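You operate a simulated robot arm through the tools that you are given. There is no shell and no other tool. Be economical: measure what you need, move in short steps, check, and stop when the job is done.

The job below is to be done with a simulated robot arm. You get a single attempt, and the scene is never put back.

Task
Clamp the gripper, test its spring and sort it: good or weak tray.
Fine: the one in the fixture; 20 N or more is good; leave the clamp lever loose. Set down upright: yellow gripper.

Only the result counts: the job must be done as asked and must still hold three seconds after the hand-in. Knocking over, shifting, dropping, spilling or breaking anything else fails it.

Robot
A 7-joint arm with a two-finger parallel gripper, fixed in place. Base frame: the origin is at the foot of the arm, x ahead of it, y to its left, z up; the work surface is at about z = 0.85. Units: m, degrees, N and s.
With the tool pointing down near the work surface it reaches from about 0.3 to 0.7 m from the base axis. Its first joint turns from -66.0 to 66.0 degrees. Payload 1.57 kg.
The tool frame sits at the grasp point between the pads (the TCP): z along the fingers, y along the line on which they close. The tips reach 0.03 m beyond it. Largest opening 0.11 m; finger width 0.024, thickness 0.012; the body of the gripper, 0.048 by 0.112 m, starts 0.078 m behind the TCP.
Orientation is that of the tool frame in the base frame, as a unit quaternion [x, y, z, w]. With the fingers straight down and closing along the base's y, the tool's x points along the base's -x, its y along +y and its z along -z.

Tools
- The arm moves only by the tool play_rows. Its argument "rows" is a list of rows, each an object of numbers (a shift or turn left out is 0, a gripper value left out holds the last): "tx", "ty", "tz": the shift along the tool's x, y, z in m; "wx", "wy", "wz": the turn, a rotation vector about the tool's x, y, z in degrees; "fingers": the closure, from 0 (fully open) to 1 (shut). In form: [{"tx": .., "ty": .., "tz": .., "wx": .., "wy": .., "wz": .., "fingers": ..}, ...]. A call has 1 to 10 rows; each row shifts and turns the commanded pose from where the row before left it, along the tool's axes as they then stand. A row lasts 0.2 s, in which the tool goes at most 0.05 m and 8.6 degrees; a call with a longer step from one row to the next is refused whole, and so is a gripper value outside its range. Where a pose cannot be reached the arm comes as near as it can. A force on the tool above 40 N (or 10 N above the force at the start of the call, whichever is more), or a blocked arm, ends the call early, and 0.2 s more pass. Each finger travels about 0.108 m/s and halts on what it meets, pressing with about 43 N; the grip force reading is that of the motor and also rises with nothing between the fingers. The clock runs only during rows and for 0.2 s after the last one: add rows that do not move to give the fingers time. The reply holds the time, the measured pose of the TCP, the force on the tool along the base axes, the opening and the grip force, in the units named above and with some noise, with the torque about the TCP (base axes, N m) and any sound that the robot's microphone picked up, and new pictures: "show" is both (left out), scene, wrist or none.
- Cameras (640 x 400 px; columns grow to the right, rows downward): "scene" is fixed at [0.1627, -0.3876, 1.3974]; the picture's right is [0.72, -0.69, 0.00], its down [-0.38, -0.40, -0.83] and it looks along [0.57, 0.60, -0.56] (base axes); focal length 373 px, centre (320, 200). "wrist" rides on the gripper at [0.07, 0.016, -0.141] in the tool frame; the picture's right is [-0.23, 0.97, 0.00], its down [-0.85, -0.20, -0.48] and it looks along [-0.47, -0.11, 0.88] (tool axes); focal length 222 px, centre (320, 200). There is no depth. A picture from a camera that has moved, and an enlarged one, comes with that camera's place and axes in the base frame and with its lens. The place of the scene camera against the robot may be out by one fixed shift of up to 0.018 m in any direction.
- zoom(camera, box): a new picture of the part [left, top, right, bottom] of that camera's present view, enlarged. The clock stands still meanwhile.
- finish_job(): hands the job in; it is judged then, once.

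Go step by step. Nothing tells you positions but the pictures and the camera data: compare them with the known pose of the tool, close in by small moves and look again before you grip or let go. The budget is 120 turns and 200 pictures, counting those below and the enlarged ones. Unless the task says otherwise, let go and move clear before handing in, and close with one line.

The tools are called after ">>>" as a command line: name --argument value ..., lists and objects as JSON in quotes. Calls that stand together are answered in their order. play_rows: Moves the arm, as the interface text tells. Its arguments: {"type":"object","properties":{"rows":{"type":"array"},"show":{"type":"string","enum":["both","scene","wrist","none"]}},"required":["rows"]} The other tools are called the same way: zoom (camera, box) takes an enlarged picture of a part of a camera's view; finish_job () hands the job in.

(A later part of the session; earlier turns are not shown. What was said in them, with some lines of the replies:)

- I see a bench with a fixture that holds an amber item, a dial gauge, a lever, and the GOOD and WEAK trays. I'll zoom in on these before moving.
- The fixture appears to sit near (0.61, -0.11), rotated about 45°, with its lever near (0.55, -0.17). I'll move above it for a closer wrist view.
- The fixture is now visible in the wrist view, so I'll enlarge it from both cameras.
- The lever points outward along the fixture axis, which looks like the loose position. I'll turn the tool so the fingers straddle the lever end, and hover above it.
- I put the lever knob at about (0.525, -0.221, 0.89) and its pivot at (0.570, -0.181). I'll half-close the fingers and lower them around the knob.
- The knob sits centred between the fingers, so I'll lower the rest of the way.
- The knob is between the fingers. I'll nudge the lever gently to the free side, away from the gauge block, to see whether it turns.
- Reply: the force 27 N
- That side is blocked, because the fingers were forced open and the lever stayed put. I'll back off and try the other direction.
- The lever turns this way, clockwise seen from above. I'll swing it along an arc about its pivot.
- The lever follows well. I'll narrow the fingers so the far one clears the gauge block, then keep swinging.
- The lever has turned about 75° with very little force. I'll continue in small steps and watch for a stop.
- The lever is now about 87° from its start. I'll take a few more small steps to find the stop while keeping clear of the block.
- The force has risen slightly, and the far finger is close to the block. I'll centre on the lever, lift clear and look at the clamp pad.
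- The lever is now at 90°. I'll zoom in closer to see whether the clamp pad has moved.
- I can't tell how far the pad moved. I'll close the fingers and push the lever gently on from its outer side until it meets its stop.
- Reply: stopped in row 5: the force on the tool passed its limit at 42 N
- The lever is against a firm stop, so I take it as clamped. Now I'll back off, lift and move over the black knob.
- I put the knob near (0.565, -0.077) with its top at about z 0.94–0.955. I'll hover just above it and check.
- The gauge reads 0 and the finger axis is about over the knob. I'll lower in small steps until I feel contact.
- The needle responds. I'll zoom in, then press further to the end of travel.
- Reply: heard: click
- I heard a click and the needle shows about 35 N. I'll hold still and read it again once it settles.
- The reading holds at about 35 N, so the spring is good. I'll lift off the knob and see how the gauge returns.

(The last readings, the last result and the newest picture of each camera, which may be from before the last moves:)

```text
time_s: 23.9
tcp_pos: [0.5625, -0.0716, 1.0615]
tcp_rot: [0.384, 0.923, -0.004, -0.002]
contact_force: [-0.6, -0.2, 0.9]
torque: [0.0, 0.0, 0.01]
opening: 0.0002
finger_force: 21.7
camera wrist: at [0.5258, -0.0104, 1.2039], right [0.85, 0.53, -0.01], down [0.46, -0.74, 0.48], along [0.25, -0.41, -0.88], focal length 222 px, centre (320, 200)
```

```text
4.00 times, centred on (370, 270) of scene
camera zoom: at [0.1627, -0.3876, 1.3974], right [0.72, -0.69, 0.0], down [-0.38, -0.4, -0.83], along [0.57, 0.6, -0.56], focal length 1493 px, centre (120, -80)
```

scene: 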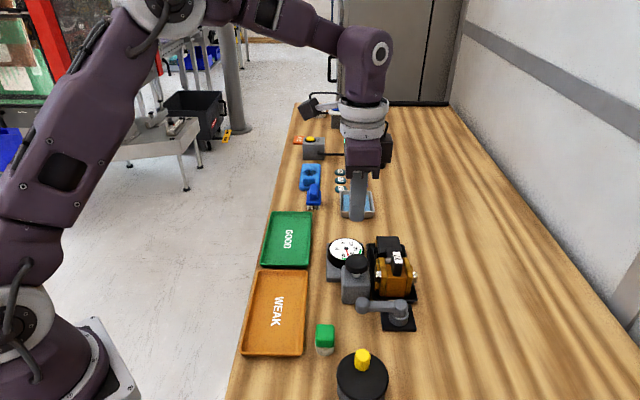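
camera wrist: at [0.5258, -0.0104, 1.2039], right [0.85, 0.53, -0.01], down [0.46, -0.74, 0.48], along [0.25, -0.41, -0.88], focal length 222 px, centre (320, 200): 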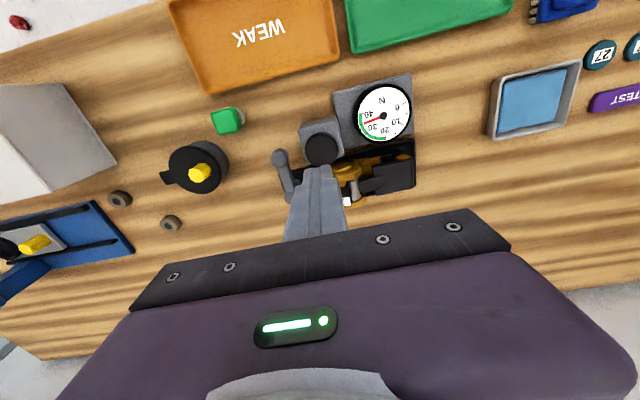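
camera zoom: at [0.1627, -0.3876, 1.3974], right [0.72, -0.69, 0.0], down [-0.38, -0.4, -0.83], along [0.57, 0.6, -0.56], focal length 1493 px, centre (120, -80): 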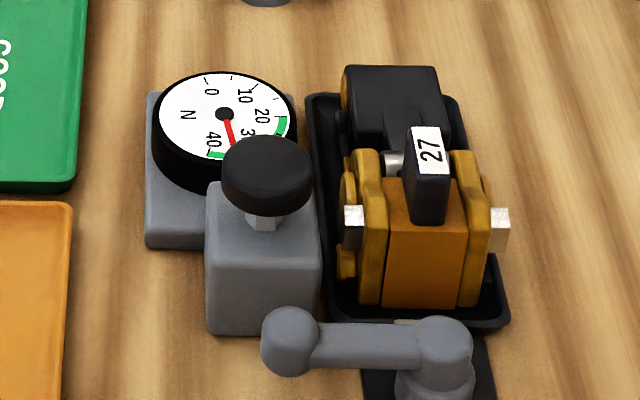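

The gauge holds its peak at 35 N, so this one goes in GOOD. Next I'll straddle the lever again to turn it back to loose.

>>> play_rows --rows '[{"tx": -0.0085, "ty": -0.021, "fingers": 0.73}, {"tx": -0.008, "ty": -0.021}, {"tx": -0.008, "ty": -0.021}, {"tz": 0.035}, {"tz": 0.035}, {"tz": 0.035}, {}]' --show "wrist"

```text
time_s: 25.5
tcp_pos: [0.5345, -0.1339, 0.9578]
tcp_rot: [0.384, 0.923, -0.005, -0.001]
contact_force: [0.0, 0.8, -0.5]
torque: [-0.01, 0.01, 0.0]
opening: 0.0297
finger_force: 0.0
camera wrist: at [0.4971, -0.0724, 1.0999], right [0.85, 0.53, -0.01], down [0.46, -0.74, 0.48], along [0.25, -0.41, -0.88], focal length 222 px, centre (320, 200)
```

wrist: 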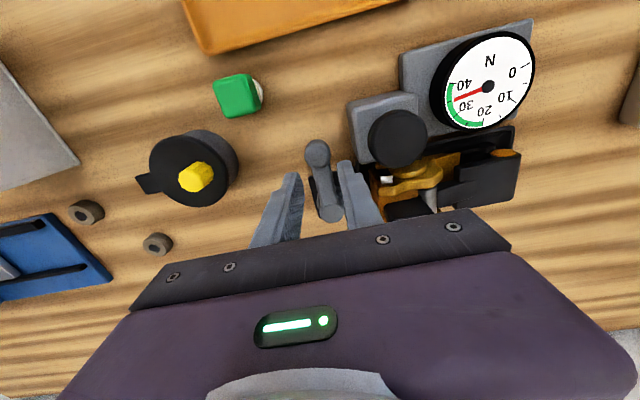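

The lever is centred between the fingers. I'll lower and swing it back.

>>> play_rows --rows '[{"tz": 0.03}, {"tz": 0.032}, {"tx": 0.0007, "ty": -0.0082, "wz": -8}, {"tx": 0.0007, "ty": -0.0082, "wz": -8}, {"tx": 0.0007, "ty": -0.0082, "wz": -8}, {"tx": 0.0007, "ty": -0.0082, "wz": -8}, {"tx": 0.0007, "ty": -0.0082, "wz": -8}]' --show "wrist"

```text
time_s: 27.1
tcp_pos: [0.511, -0.1686, 0.895]
tcp_rot: [0.043, 0.999, -0.004, -0.003]
contact_force: [0.5, 0.0, 0.2]
torque: [0.01, 0.01, -0.02]
opening: 0.0304
finger_force: 0.3
camera wrist: at [0.443, -0.1451, 1.0374], right [0.31, 0.95, -0.01], down [0.84, -0.27, 0.48], along [0.45, -0.15, -0.88], focal length 222 px, centre (320, 200)
```

wrist: 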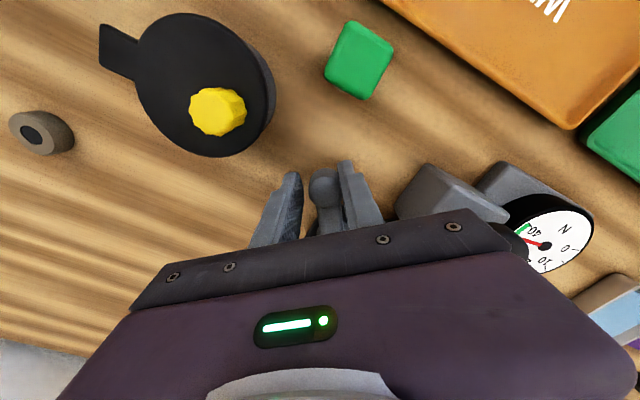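

The lever is following. I'll continue towards the loose end.

>>> play_rows --rows '[{"tx": 0.0007, "ty": -0.0082, "wz": -8}, {"tx": 0.0007, "ty": -0.0082, "wz": -8}, {"tx": 0.0007, "ty": -0.0082, "wz": -8}, {"tx": 0.0007, "ty": -0.0082, "wz": -8}, {"tx": 0.0007, "ty": -0.0082, "wz": -8}]' --show "wrist"

```text
time_s: 28.3
tcp_pos: [0.5175, -0.2094, 0.8963]
tcp_rot: [-0.301, 0.954, -0.002, -0.004]
contact_force: [-0.5, 2.1, 0.6]
torque: [0.0, 0.0, -0.01]
opening: 0.0308
finger_force: 0.0
camera wrist: at [0.4502, -0.235, 1.0383], right [-0.37, 0.93, 0.0], down [0.82, 0.33, 0.47], along [0.44, 0.17, -0.88], focal length 222 px, centre (320, 200)
```

wrist: 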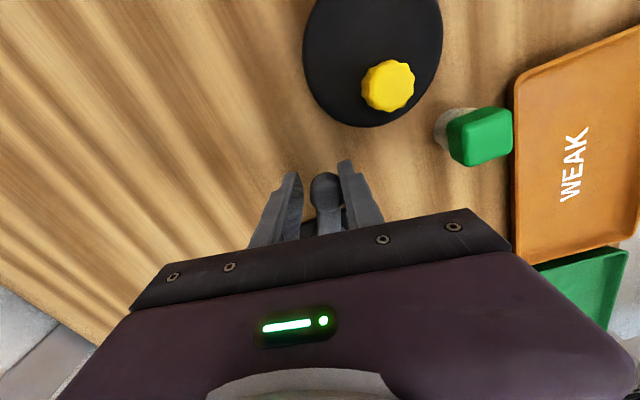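

Only about 12° remain. I'll take small steps until it stops.

>>> play_rows --rows '[{"tx": 0.0005, "ty": -0.0061, "wz": -6}, {"tx": 0.0005, "ty": -0.0061, "wz": -6}, {"ty": -0.004}, {"ty": -0.003}]' --show "wrist"

```text
time_s: 29.3
tcp_pos: [0.5267, -0.2235, 0.8963]
tcp_rot: [-0.398, 0.917, -0.001, -0.004]
contact_force: [-0.1, 1.6, -0.2]
torque: [-0.01, 0.02, 0.02]
opening: 0.0308
finger_force: 0.8
camera wrist: at [0.4681, -0.2628, 1.0391], right [-0.56, 0.83, 0.0], down [0.73, 0.49, 0.47], along [0.39, 0.26, -0.88], focal length 222 px, centre (320, 200)
```

wrist: 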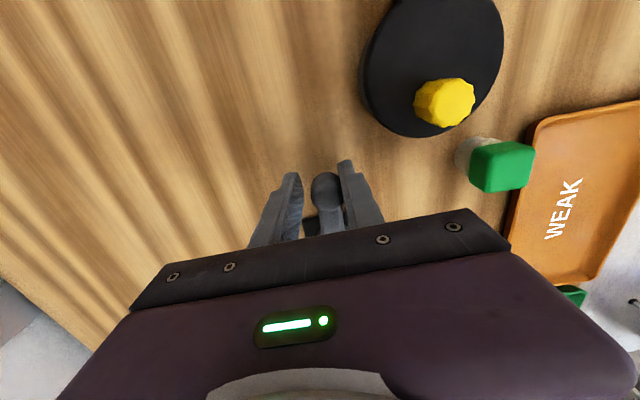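

The lever is almost at its original angle. A final gentle nudge should bring it to the stop.

>>> play_rows --rows '[{"ty": -0.003}, {"ty": -0.002}, {"ty": -0.002}]' --show "none"

```text
time_s: 30.1
tcp_pos: [0.5311, -0.2272, 0.8972]
tcp_rot: [-0.397, 0.918, -0.002, -0.004]
contact_force: [-4.1, 4.0, 1.4]
torque: [-0.01, 0.06, -0.04]
opening: 0.0346
finger_force: 2.7
```

The lever is at its loose stop. I'll back off, lift and look down at the item in the fixture.

>>> play_rows --rows '[{"ty": 0.007}, {"tz": -0.04}, {"tz": -0.04}, {"tz": -0.04}, {"tz": -0.04, "fingers": 0}, {"tx": -0.04}, {"tx": -0.04}, {}]'

>>> zoom --camera "wrist" --box '[250, 90, 410, 220]'

>>> zoom --camera "scene" --box '[350, 225, 430, 325]'

```text
time_s: 31.9
tcp_pos: [0.5786, -0.1618, 1.055]
tcp_rot: [-0.398, 0.917, -0.002, -0.004]
contact_force: [-0.2, -0.5, 0.8]
torque: [0.01, 0.02, 0.02]
opening: 0.1099
finger_force: 0.0
camera wrist: at [0.5192, -0.2008, 1.1983], right [-0.55, 0.83, 0.0], down [0.73, 0.49, 0.47], along [0.39, 0.26, -0.88], focal length 222 px, centre (320, 200)
```

scene: 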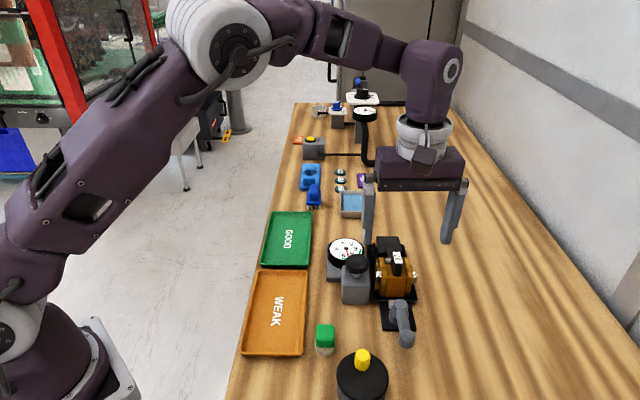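
wrist: 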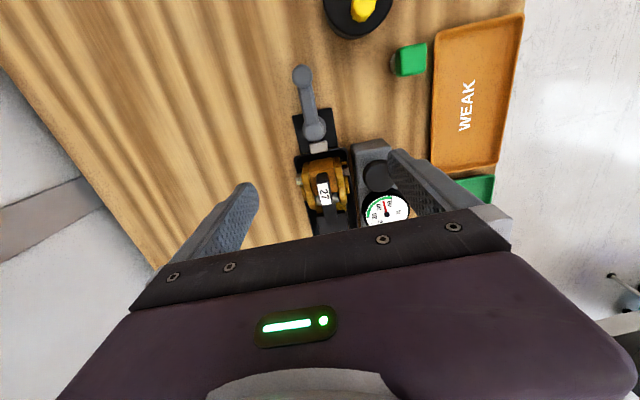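

```text
3.08 times, centred on (330, 155) of wrist
camera zoom: at [0.5192, -0.2008, 1.1983], right [-0.55, 0.83, 0.0], down [0.73, 0.49, 0.47], along [0.39, 0.26, -0.88], focal length 684 px, centre (289, 338)
```

zoom: 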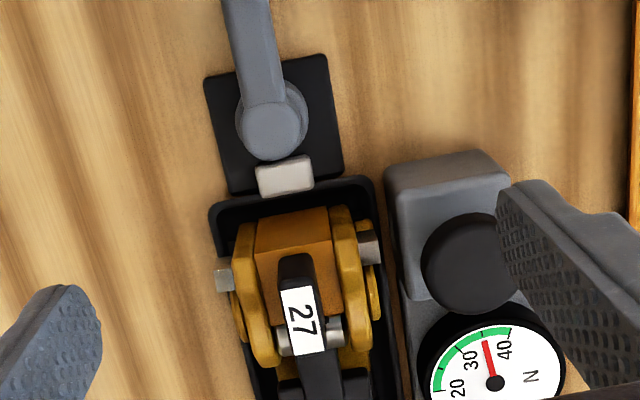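

```text
4.00 times, centred on (390, 275) of scene
camera zoom: at [0.1627, -0.3876, 1.3974], right [0.72, -0.69, 0.0], down [-0.38, -0.4, -0.83], along [0.57, 0.6, -0.56], focal length 1493 px, centre (40, -100)
```

zoom: 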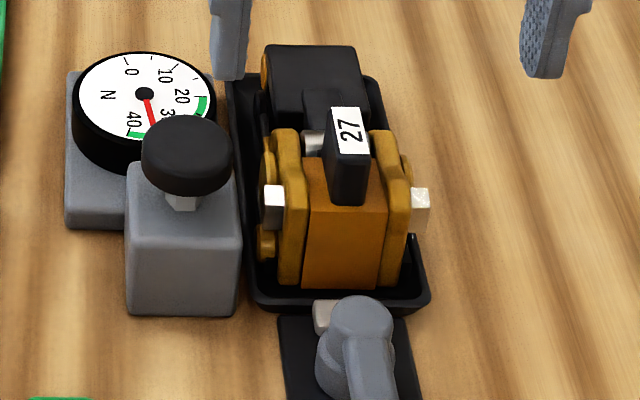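

The label tab on top looks like the handle: about 18 mm wide, centred near (0.622, -0.126), top at z 0.93. I'll align the tool with it, narrow the fingers and hover just above.

>>> play_rows --rows '[{"wz": 3.9, "fingers": 0.59}, {"tx": -0.028, "ty": -0.002}, {"tx": -0.028, "ty": -0.001}, {"tz": 0.03}, {"tz": 0.03}, {}]'

>>> zoom --camera "wrist" --box '[220, 100, 420, 240]'

>>> zoom --camera "scene" --box '[340, 215, 450, 325]'

```text
time_s: 33.3
tcp_pos: [0.626, -0.1289, 0.996]
tcp_rot: [-0.366, 0.931, -0.002, -0.003]
contact_force: [0.0, 0.4, 0.8]
torque: [0.0, 0.04, -0.01]
opening: 0.0451
finger_force: 0.0
camera wrist: at [0.5635, -0.163, 1.1388], right [-0.5, 0.87, 0.0], down [0.76, 0.44, 0.47], along [0.41, 0.23, -0.88], focal length 222 px, centre (320, 200)
```

scene: 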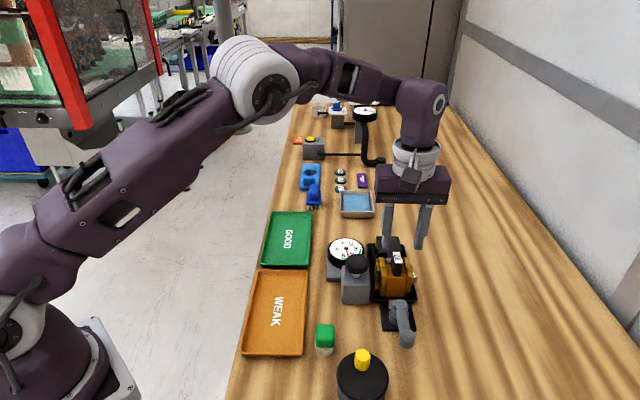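
wrist: 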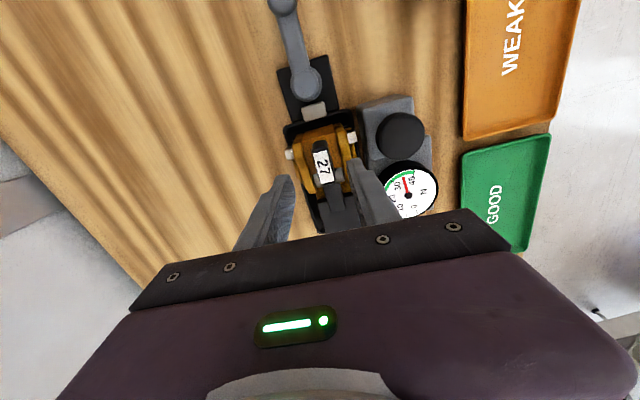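

```text
2.86 times, centred on (320, 170) of wrist
camera zoom: at [0.5635, -0.163, 1.1388], right [-0.5, 0.87, 0.0], down [0.76, 0.44, 0.47], along [0.41, 0.23, -0.88], focal length 635 px, centre (320, 286)
```

zoom: 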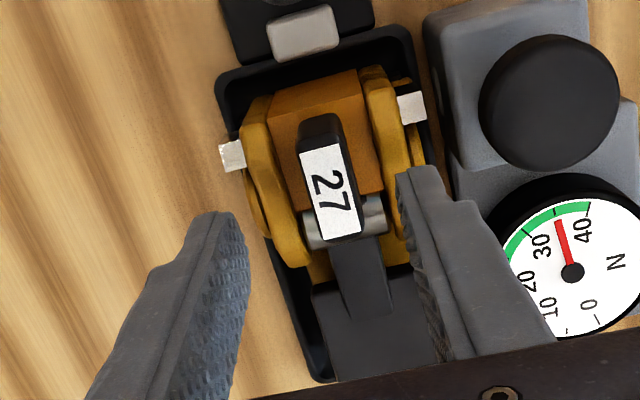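

```text
3.64 times, centred on (395, 270) of scene
camera zoom: at [0.1627, -0.3876, 1.3974], right [0.72, -0.69, 0.0], down [-0.38, -0.4, -0.83], along [0.57, 0.6, -0.56], focal length 1357 px, centre (47, -54)
```

zoom: 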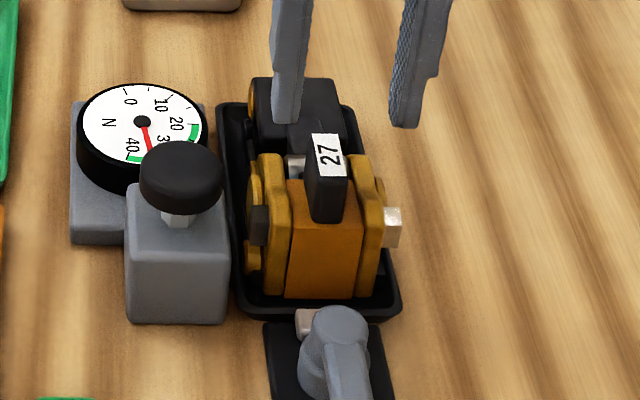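

The tab is centred between the fingers and aligned. I'll descend in small steps, watching the force.

>>> play_rows --rows '[{"tz": 0.02}, {"tz": 0.015}, {"tz": 0.01}, {"tz": 0.006}, {}]'

>>> zoom --camera "wrist" --box '[220, 100, 420, 240]'

>>> zoom --camera "scene" --box '[340, 215, 450, 325]'

```text
time_s: 34.4
tcp_pos: [0.6263, -0.131, 0.9482]
tcp_rot: [-0.366, 0.931, -0.006, 0.0]
contact_force: [-3.4, 1.6, 9.3]
torque: [0.28, 0.17, 0.08]
opening: 0.0475
finger_force: 1.4
stopped in row 5: the force on the tool passed its limit at 44 N (the readings are from after the stop); the commanded pose is now the measured one
camera wrist: at [0.5635, -0.1639, 1.0898], right [-0.5, 0.87, -0.01], down [0.76, 0.44, 0.47], along [0.42, 0.23, -0.88], focal length 222 px, centre (320, 200)
```

scene: 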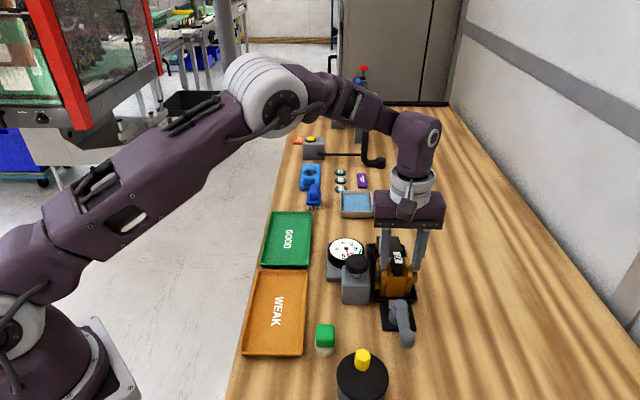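
wrist: 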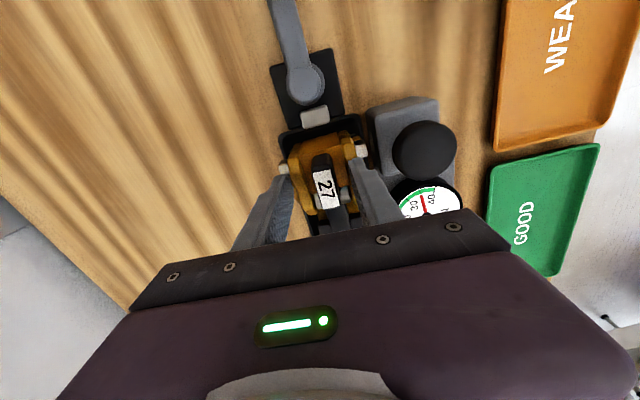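

```text
2.86 times, centred on (320, 170) of wrist
camera zoom: at [0.5635, -0.1639, 1.0898], right [-0.5, 0.87, -0.01], down [0.76, 0.44, 0.47], along [0.42, 0.23, -0.88], focal length 635 px, centre (320, 286)
```

zoom: 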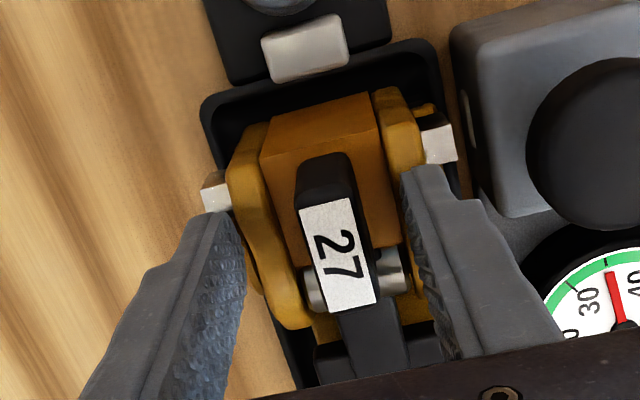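

```text
3.64 times, centred on (395, 270) of scene
camera zoom: at [0.1625, -0.3876, 1.3975], right [0.72, -0.69, 0.0], down [-0.38, -0.4, -0.83], along [0.57, 0.6, -0.56], focal length 1357 px, centre (47, -54)
```

zoom: 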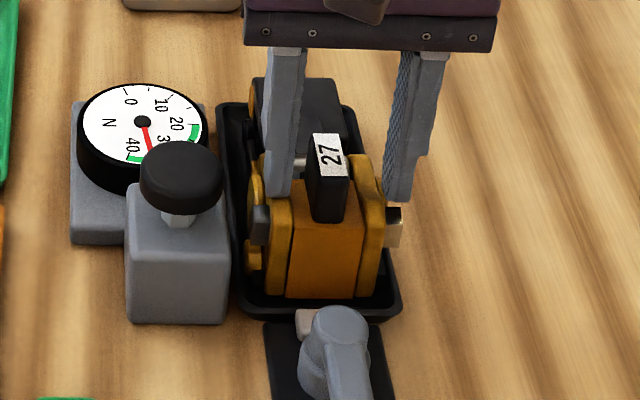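

The fingertips met the side plates at about z 0.917, so I can't go lower. I'll rise 3 mm and close on the tab, which still overlaps the tips by about 15 mm.

>>> play_rows --rows '[{"tz": -0.003}, {"fingers": 1}, {}, {}, {}]'

>>> zoom --camera "wrist" --box '[220, 100, 420, 240]'

>>> zoom --camera "scene" --box '[340, 215, 450, 325]'

```text
time_s: 35.6
tcp_pos: [0.6251, -0.1305, 0.9497]
tcp_rot: [-0.366, 0.93, -0.005, -0.001]
contact_force: [-3.2, 3.1, 0.1]
torque: [0.26, 0.42, 0.21]
opening: 0.0156
finger_force: 31.0
camera wrist: at [0.5635, -0.164, 1.0922], right [-0.5, 0.87, -0.01], down [0.76, 0.44, 0.47], along [0.41, 0.23, -0.88], focal length 222 px, centre (320, 200)
```

scene: 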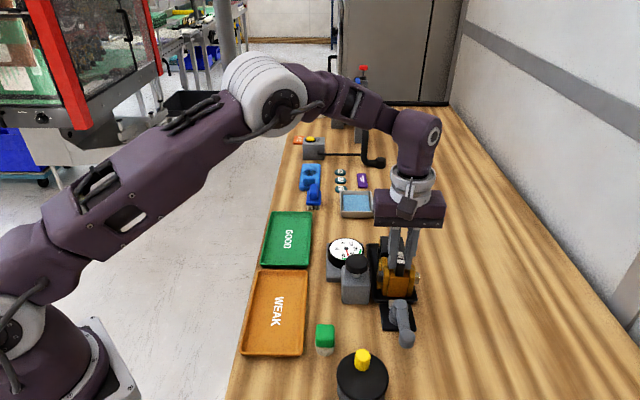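
wrist: 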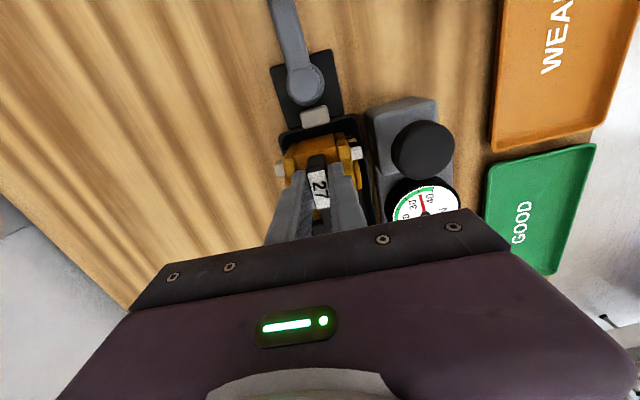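

```text
2.86 times, centred on (320, 170) of wrist
camera zoom: at [0.5635, -0.164, 1.0922], right [-0.5, 0.87, -0.01], down [0.76, 0.44, 0.47], along [0.41, 0.23, -0.88], focal length 635 px, centre (320, 286)
```

zoom: 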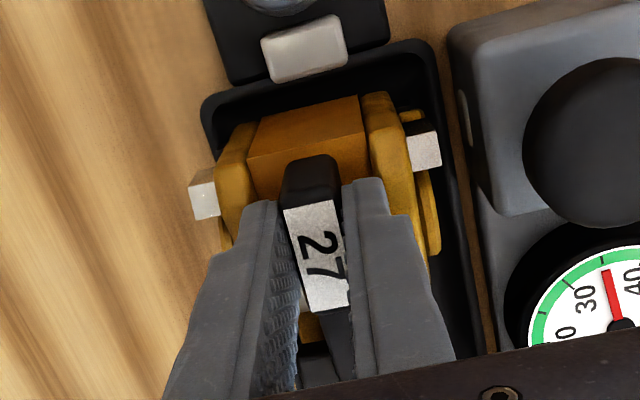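

```text
3.64 times, centred on (395, 270) of scene
camera zoom: at [0.1627, -0.3876, 1.3975], right [0.72, -0.69, 0.0], down [-0.38, -0.4, -0.83], along [0.57, 0.6, -0.56], focal length 1357 px, centre (47, -54)
```

zoom: 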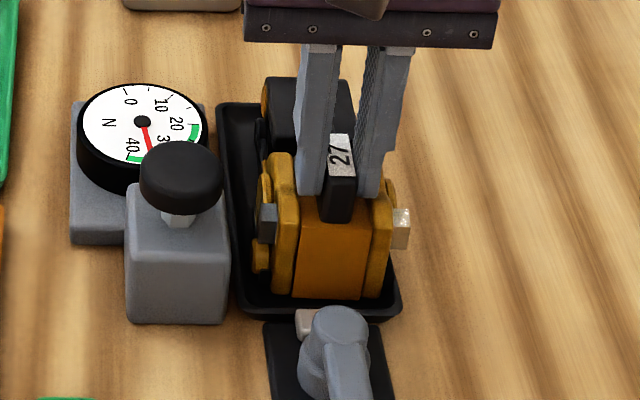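

The tab is gripped at a 15.6 mm opening. I'll lift slowly and check that it holds.

>>> play_rows --rows '[{"tz": -0.01}, {"tz": -0.015}, {"tz": -0.02}, {"tz": -0.02}, {}]'

>>> zoom --camera "scene" --box '[340, 195, 450, 305]'

```text
time_s: 36.8
tcp_pos: [0.6267, -0.1316, 1.0138]
tcp_rot: [-0.367, 0.93, -0.005, -0.002]
contact_force: [-0.5, 0.7, -1.8]
torque: [-0.03, 0.02, 0.01]
opening: 0.0155
finger_force: 31.3
camera wrist: at [0.5635, -0.1666, 1.1564], right [-0.5, 0.87, -0.01], down [0.76, 0.44, 0.47], along [0.42, 0.23, -0.88], focal length 222 px, centre (320, 200)
```

scene: 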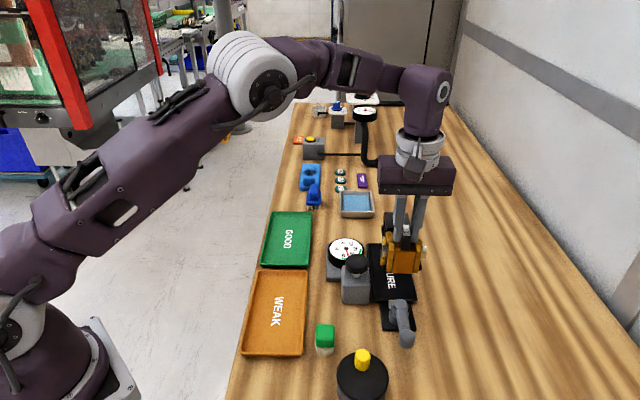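
wrist: 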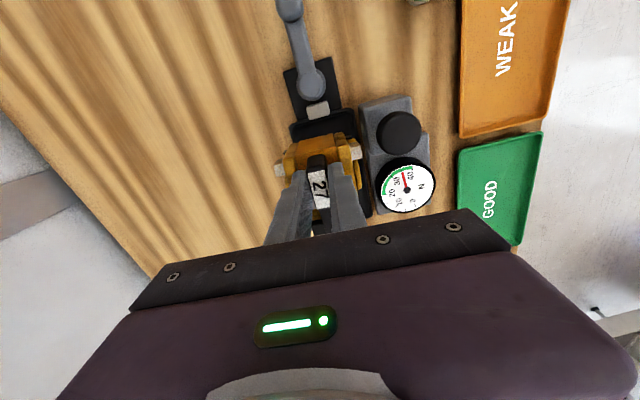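

```text
3.64 times, centred on (395, 250) of scene
camera zoom: at [0.1627, -0.3877, 1.3974], right [0.72, -0.69, 0.0], down [-0.38, -0.4, -0.83], along [0.57, 0.6, -0.56], focal length 1357 px, centre (47, 18)
```

zoom: 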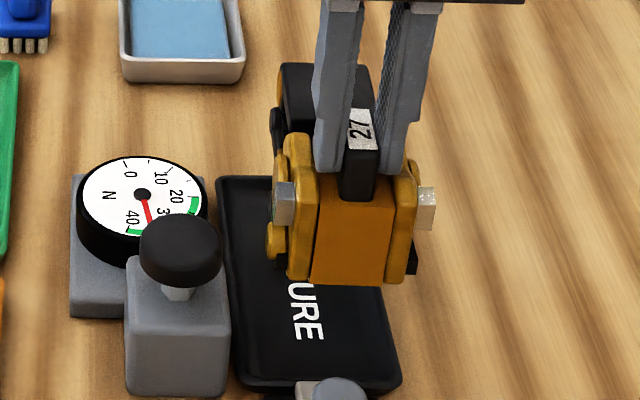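

The item is held upright, and the GOOD tray lies parallel to it with its centre near (0.556, 0.131). I'll raise it, then carry it over the gauge to the tray.

>>> play_rows --rows '[{"tz": -0.025}, {"tz": -0.025}, {"tz": -0.025}, {}]' --show "none"

>>> play_rows --rows '[{"tx": -0.0113, "ty": 0.024}, {"tx": -0.0113, "ty": 0.024}, {"tx": -0.0113, "ty": 0.024}, {"tx": -0.0113, "ty": 0.024}, {"tx": -0.0113, "ty": 0.024}, {"tx": -0.0113, "ty": 0.024}, {"tx": -0.0113, "ty": 0.024}, {"tx": -0.0113, "ty": 0.024}, {"tx": -0.0113, "ty": 0.024}, {"tx": -0.0113, "ty": 0.024}]'

```text
time_s: 37.8
tcp_pos: [0.6263, -0.1288, 1.0907]
tcp_rot: [-0.366, 0.931, -0.004, -0.002]
contact_force: [-0.2, 0.2, -2.1]
torque: [-0.05, 0.05, -0.05]
opening: 0.0151
finger_force: 30.8
```

```text
time_s: 40.0
tcp_pos: [0.5457, 0.1245, 1.0869]
tcp_rot: [-0.365, 0.931, -0.005, -0.002]
contact_force: [-0.3, -0.3, -2.1]
torque: [-0.04, 0.04, -0.01]
opening: 0.0156
finger_force: 31.2
camera wrist: at [0.4824, 0.0901, 1.2299], right [-0.5, 0.87, -0.01], down [0.76, 0.44, 0.47], along [0.42, 0.23, -0.88], focal length 222 px, centre (320, 200)
```

scene: 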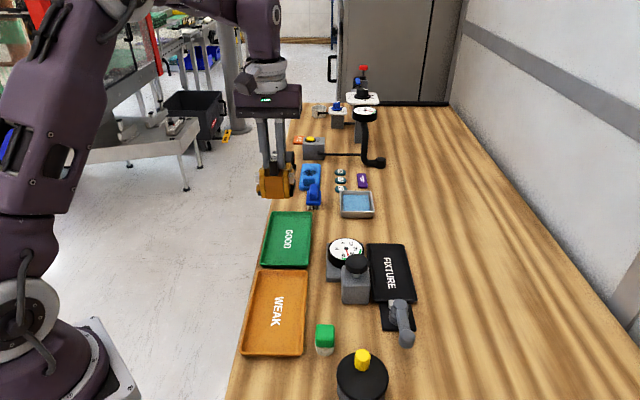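
wrist: 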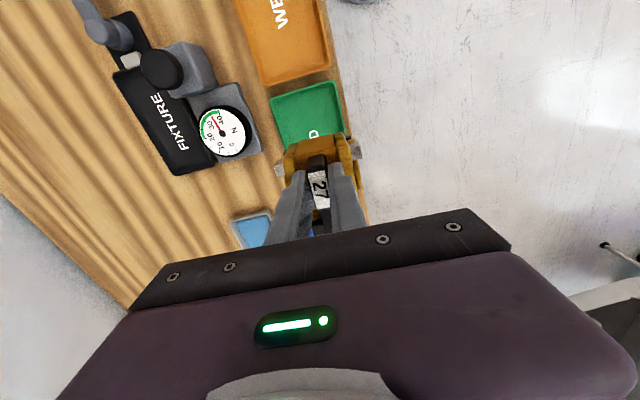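

From the wrist view the tray axis is about 14 mm off my present line. I'll correct that, go lower and look again.

>>> play_rows --rows '[{"tx": -0.012, "ty": -0.015}, {"tz": 0.025}, {"tz": 0.025}, {"tz": 0.025}, {}]'

>>> zoom --camera "scene" --box '[230, 160, 350, 280]'

>>> zoom --camera "wrist" --box '[220, 60, 420, 220]'

```text
time_s: 41.2
tcp_pos: [0.567, 0.1193, 1.0113]
tcp_rot: [-0.366, 0.931, -0.005, -0.002]
contact_force: [-0.1, -0.2, -2.3]
torque: [-0.01, 0.04, -0.02]
opening: 0.0154
finger_force: 31.1
camera wrist: at [0.5044, 0.0859, 1.1543], right [-0.5, 0.87, -0.01], down [0.76, 0.44, 0.47], along [0.42, 0.23, -0.88], focal length 222 px, centre (320, 200)
```

scene: 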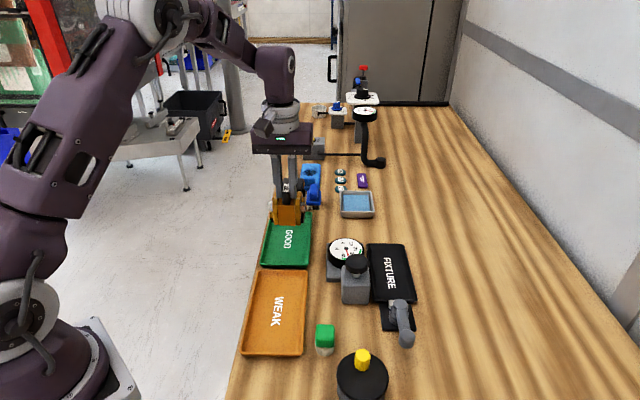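
wrist: 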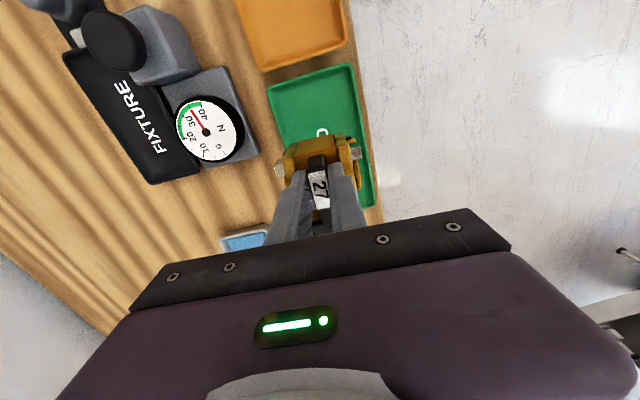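

```text
3.33 times, centred on (290, 220) of scene
camera zoom: at [0.1627, -0.3876, 1.3974], right [0.72, -0.69, 0.0], down [-0.38, -0.4, -0.83], along [0.57, 0.6, -0.56], focal length 1244 px, centre (420, 133)
```

zoom: 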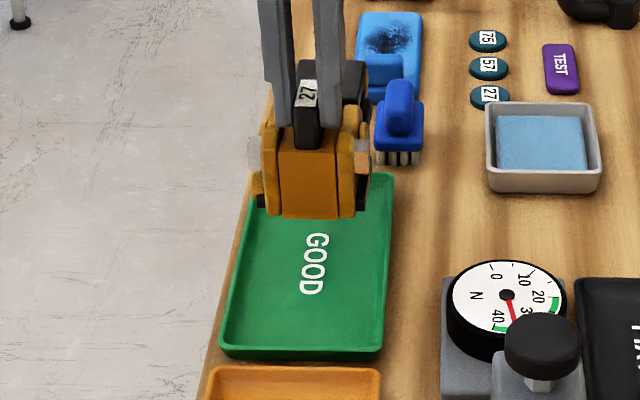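

```text
2.50 times, centred on (320, 140) of wrist
camera zoom: at [0.5044, 0.0859, 1.1543], right [-0.5, 0.87, -0.01], down [0.76, 0.44, 0.47], along [0.42, 0.23, -0.88], focal length 555 px, centre (320, 350)
```

zoom: 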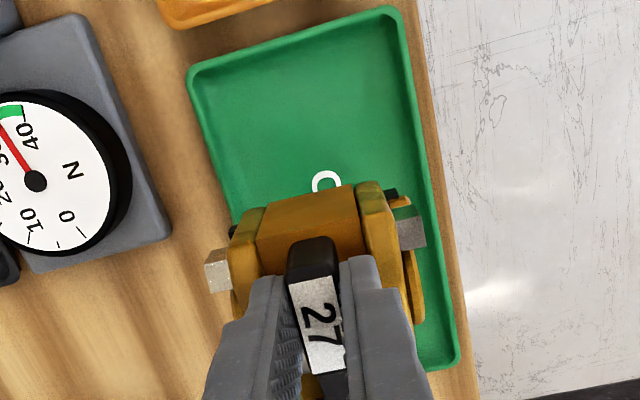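

The item is nearly centred in the tray. I'll make a small correction and lower in steps.

>>> play_rows --rows '[{"ty": 0.004, "wz": -2.5}, {"tz": 0.02}, {"tz": 0.015}, {"tz": 0.01}, {}]'

>>> zoom --camera "scene" --box '[230, 160, 350, 280]'

```text
time_s: 42.4
tcp_pos: [0.5619, 0.1233, 0.9673]
tcp_rot: [-0.386, 0.922, -0.005, -0.003]
contact_force: [-0.5, 0.4, -0.4]
torque: [-0.06, 0.02, -0.01]
opening: 0.0155
finger_force: 31.3
camera wrist: at [0.5014, 0.0868, 1.1102], right [-0.53, 0.85, -0.01], down [0.74, 0.47, 0.47], along [0.4, 0.25, -0.88], focal length 222 px, centre (320, 200)
```

scene: 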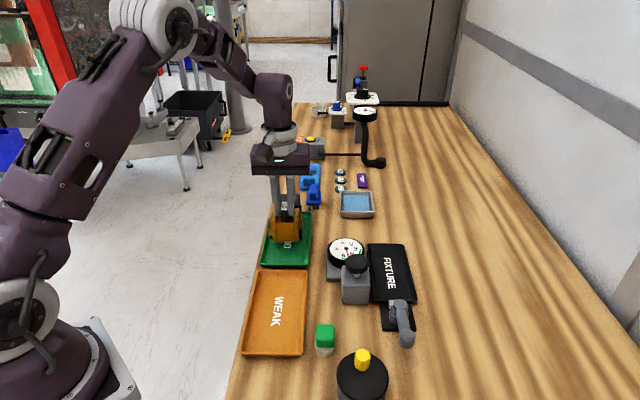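
wrist: 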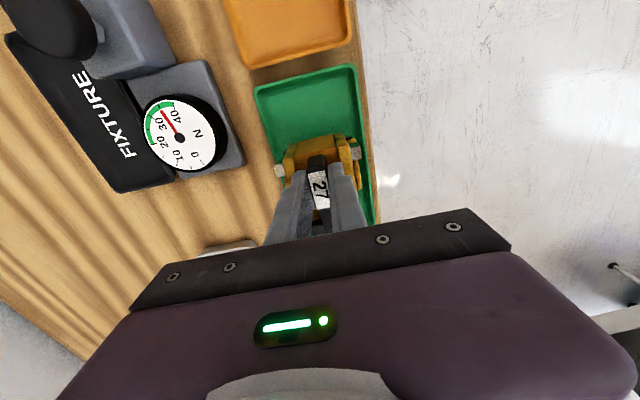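

```text
3.33 times, centred on (290, 220) of scene
camera zoom: at [0.1627, -0.3876, 1.3974], right [0.72, -0.69, 0.0], down [-0.38, -0.4, -0.83], along [0.57, 0.6, -0.56], focal length 1244 px, centre (420, 133)
```

zoom: 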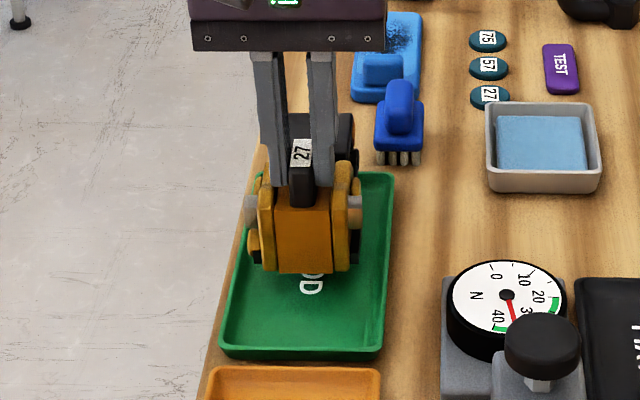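

The force reading suggests light contact, and the item looks slightly off to the left. I'll check close up before lowering further.

>>> zoom --camera "wrist" --box '[230, 50, 400, 220]'

>>> zoom --camera "scene" --box '[255, 200, 325, 270]'

>>> play_rows --rows '[{"ty": -0.002}, {"ty": -0.003}, {}]' --show "none"

```text
2.35 times, centred on (315, 135) of wrist
camera zoom: at [0.5014, 0.0868, 1.1102], right [-0.53, 0.85, -0.01], down [0.74, 0.47, 0.47], along [0.4, 0.25, -0.88], focal length 523 px, centre (332, 353)
```

zoom: 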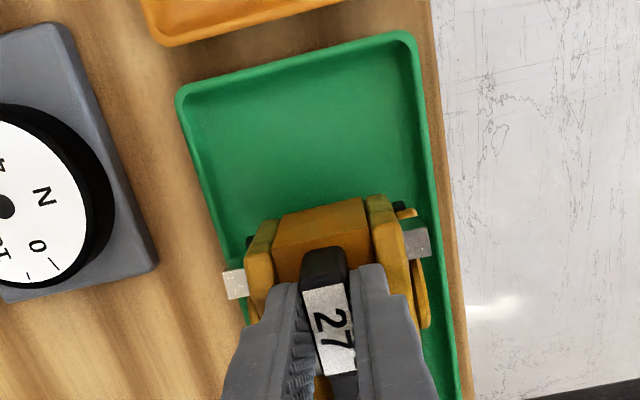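

```text
5.71 times, centred on (290, 235) of scene
camera zoom: at [0.1627, -0.3876, 1.3974], right [0.72, -0.69, 0.0], down [-0.38, -0.4, -0.83], along [0.57, 0.6, -0.56], focal length 2133 px, centre (491, 0)
```

zoom: 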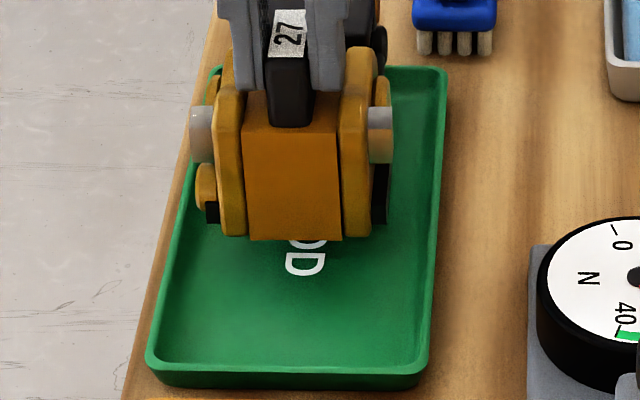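

```text
time_s: 43.2
tcp_pos: [0.5654, 0.1195, 0.968]
tcp_rot: [-0.386, 0.922, -0.005, -0.002]
contact_force: [-0.1, -0.3, -2.2]
torque: [-0.05, 0.01, -0.01]
opening: 0.0154
finger_force: 31.2
```

Contact has cleared and the item is free. I'll keep lowering in small steps until it rests on the tray.

>>> play_rows --rows '[{"tz": 0.005}, {"tz": 0.004}, {"tz": 0.003}]' --show "none"

```text
time_s: 44.0
tcp_pos: [0.5659, 0.1185, 0.9553]
tcp_rot: [-0.386, 0.922, -0.005, -0.001]
contact_force: [-1.2, -4.0, 9.9]
torque: [0.72, -0.48, -0.06]
opening: 0.0157
finger_force: 30.9
```

There's contact at z 0.955, offset towards the rear end of the item. I'll look before letting go.

>>> zoom --camera "scene" --box '[255, 190, 325, 260]'

>>> zoom --camera "wrist" --box '[230, 50, 400, 220]'

```text
5.71 times, centred on (290, 225) of scene
camera zoom: at [0.1625, -0.3878, 1.3974], right [0.72, -0.69, 0.0], down [-0.38, -0.4, -0.83], along [0.57, 0.6, -0.55], focal length 2133 px, centre (491, 57)
```

zoom: 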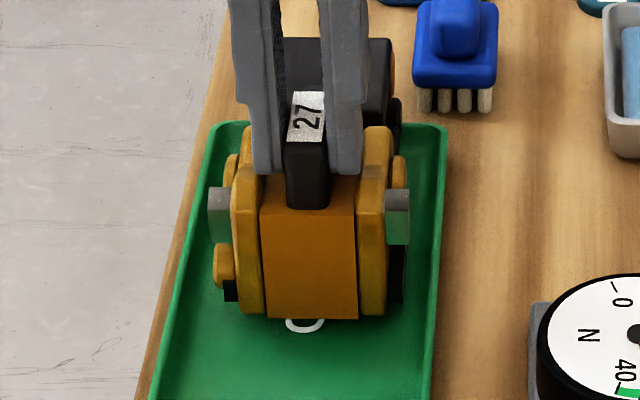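

```text
2.35 times, centred on (315, 135) of wrist
camera zoom: at [0.5051, 0.0821, 1.0987], right [-0.53, 0.85, -0.01], down [0.74, 0.47, 0.48], along [0.41, 0.25, -0.88], focal length 523 px, centre (332, 353)
```

zoom: 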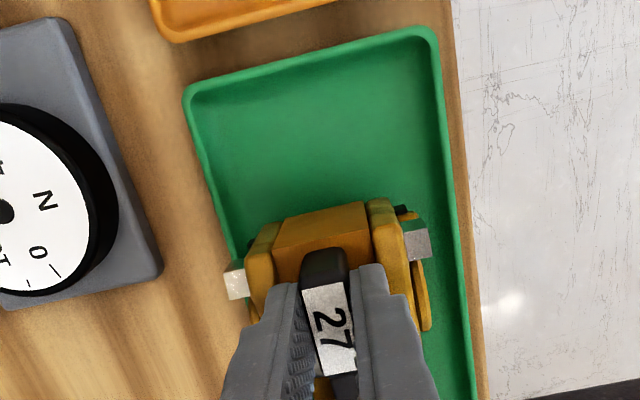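

The item reaches further back than I assumed, so its rear end is close to the tray's rear wall. I'll lift a little, move it 18 mm towards the front and lower it again.

>>> play_rows --rows '[{"tz": -0.012}, {"tz": -0.015}, {"tx": 0.018}, {"tz": 0.012}, {}]' --show "none"

>>> zoom --camera "scene" --box '[245, 190, 335, 280]'

```text
time_s: 45.2
tcp_pos: [0.5517, 0.1052, 0.97]
tcp_rot: [-0.385, 0.923, -0.005, -0.001]
contact_force: [0.2, -0.1, -2.6]
torque: [-0.07, 0.05, -0.02]
opening: 0.0155
finger_force: 31.0
```

```text
4.44 times, centred on (290, 235) of scene
camera zoom: at [0.1627, -0.3876, 1.3974], right [0.72, -0.69, 0.0], down [-0.38, -0.4, -0.83], along [0.57, 0.6, -0.56], focal length 1659 px, centre (453, 44)
```

zoom: 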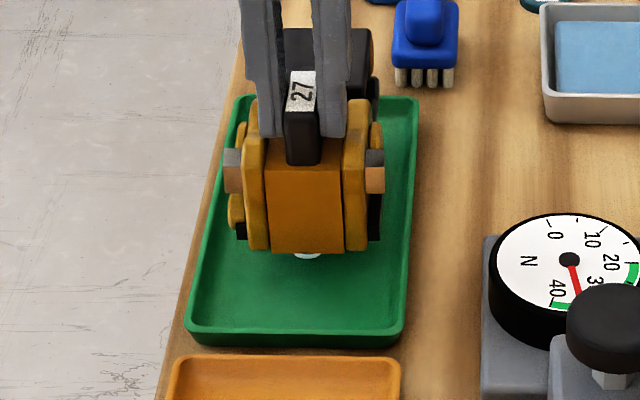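

There's still ample room at the front. I'll shift 8 mm more and lower until it rests.

>>> play_rows --rows '[{"tx": 0.008}, {"tz": 0.006}, {"tz": 0.005}, {"tz": 0.003}]' --show "none"

```text
time_s: 46.2
tcp_pos: [0.547, 0.1012, 0.957]
tcp_rot: [-0.385, 0.923, -0.004, -0.002]
contact_force: [-0.7, -0.6, -2.1]
torque: [-0.06, 0.06, -0.01]
opening: 0.0153
finger_force: 30.8
```

>>> play_rows --rows '[{"tz": 0.002}, {"tz": 0.002}]' --show "none"

```text
time_s: 46.8
tcp_pos: [0.5468, 0.1001, 0.9528]
tcp_rot: [-0.386, 0.923, -0.005, -0.002]
contact_force: [0.4, -0.4, -1.3]
torque: [-0.06, 0.02, -0.02]
opening: 0.0156
finger_force: 31.1
```

It's lower than before with no contact, so the earlier touch was the tray rim. I'll continue.

>>> play_rows --rows '[{"tz": 0.002}, {"tz": 0.0015}]' --show "none"

```text
time_s: 47.4
tcp_pos: [0.547, 0.1002, 0.9478]
tcp_rot: [-0.386, 0.923, -0.006, -0.002]
contact_force: [0.1, -0.6, 2.9]
torque: [-0.06, 0.21, 0.02]
opening: 0.0153
finger_force: 31.3
```

It's resting now, with about 5 N on it and little torque. One look, then I'll release.

>>> zoom --camera "scene" --box '[245, 190, 335, 280]'

>>> zoom --camera "wrist" --box '[230, 50, 400, 220]'

```text
4.44 times, centred on (290, 235) of scene
camera zoom: at [0.1627, -0.3877, 1.3974], right [0.72, -0.69, 0.0], down [-0.38, -0.4, -0.83], along [0.57, 0.6, -0.56], focal length 1659 px, centre (453, 44)
```

zoom: 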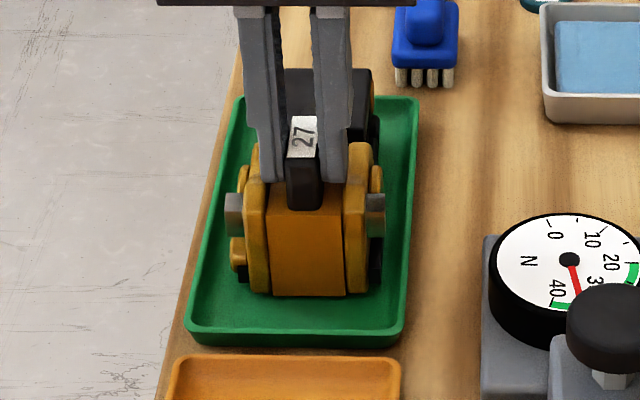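

```text
2.35 times, centred on (315, 135) of wrist
camera zoom: at [0.4859, 0.0637, 1.0913], right [-0.53, 0.85, -0.01], down [0.74, 0.47, 0.47], along [0.4, 0.25, -0.88], focal length 523 px, centre (332, 353)
```

zoom: 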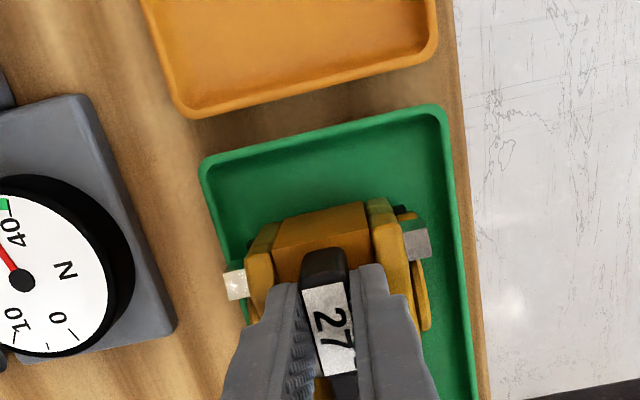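

The item is seated flat inside the GOOD tray. I'll open the fingers and rise straight up.

>>> play_rows --rows '[{"fingers": 0.75}, {"fingers": 0.6}, {"tz": -0.01}, {"tz": -0.03}, {"tz": -0.04}, {"tz": -0.04}, {"tz": -0.04}, {}]'

>>> zoom --camera "scene" --box '[245, 190, 335, 280]'

>>> zoom --camera "scene" --box '[310, 220, 430, 350]'

```text
time_s: 49.2
tcp_pos: [0.546, 0.1031, 1.1091]
tcp_rot: [-0.387, 0.922, -0.004, -0.002]
contact_force: [-0.5, -0.3, -0.4]
torque: [0.01, 0.01, -0.01]
opening: 0.0441
finger_force: 0.0
camera wrist: at [0.4856, 0.0667, 1.2524], right [-0.53, 0.84, -0.01], down [0.74, 0.47, 0.47], along [0.4, 0.25, -0.88], focal length 222 px, centre (320, 200)
```

scene: 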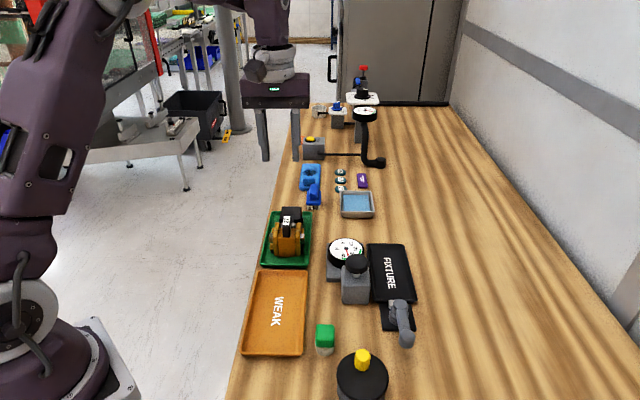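
wrist: 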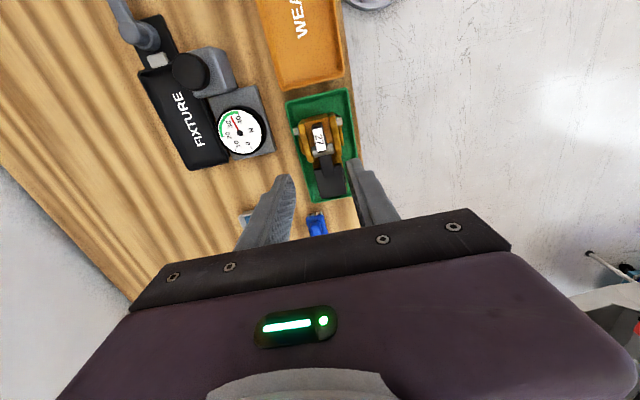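

```text
4.44 times, centred on (290, 235) of scene
camera zoom: at [0.1627, -0.3876, 1.3974], right [0.72, -0.69, 0.0], down [-0.38, -0.4, -0.83], along [0.57, 0.6, -0.56], focal length 1659 px, centre (453, 44)
```

zoom: 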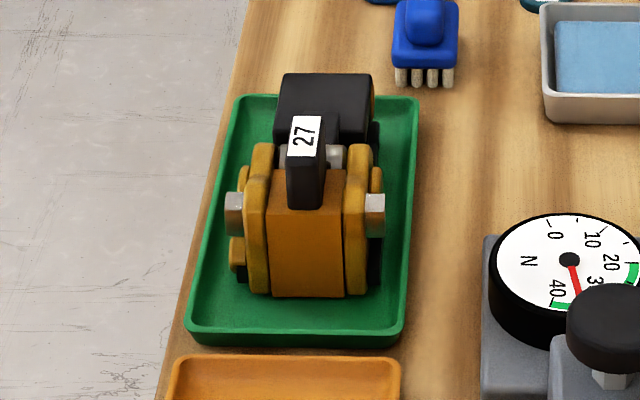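

```text
3.08 times, centred on (370, 285) of scene
camera zoom: at [0.1627, -0.3876, 1.3974], right [0.72, -0.69, 0.0], down [-0.38, -0.4, -0.83], along [0.57, 0.6, -0.56], focal length 1148 px, centre (166, -62)
```

zoom: 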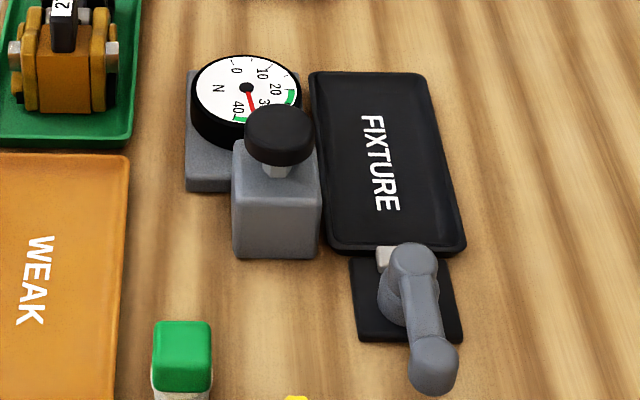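

The item stands upright in the GOOD tray, the lever is back at its loose position and the arm is clear. I'm handing the job in.

>>> finish_job

```text
The job is handed in.
```

I clamped the yellow gripper (No. 27) and tested its spring, which read about 35 N. It now stands upright in the GOOD tray, and the clamp lever is loose again.
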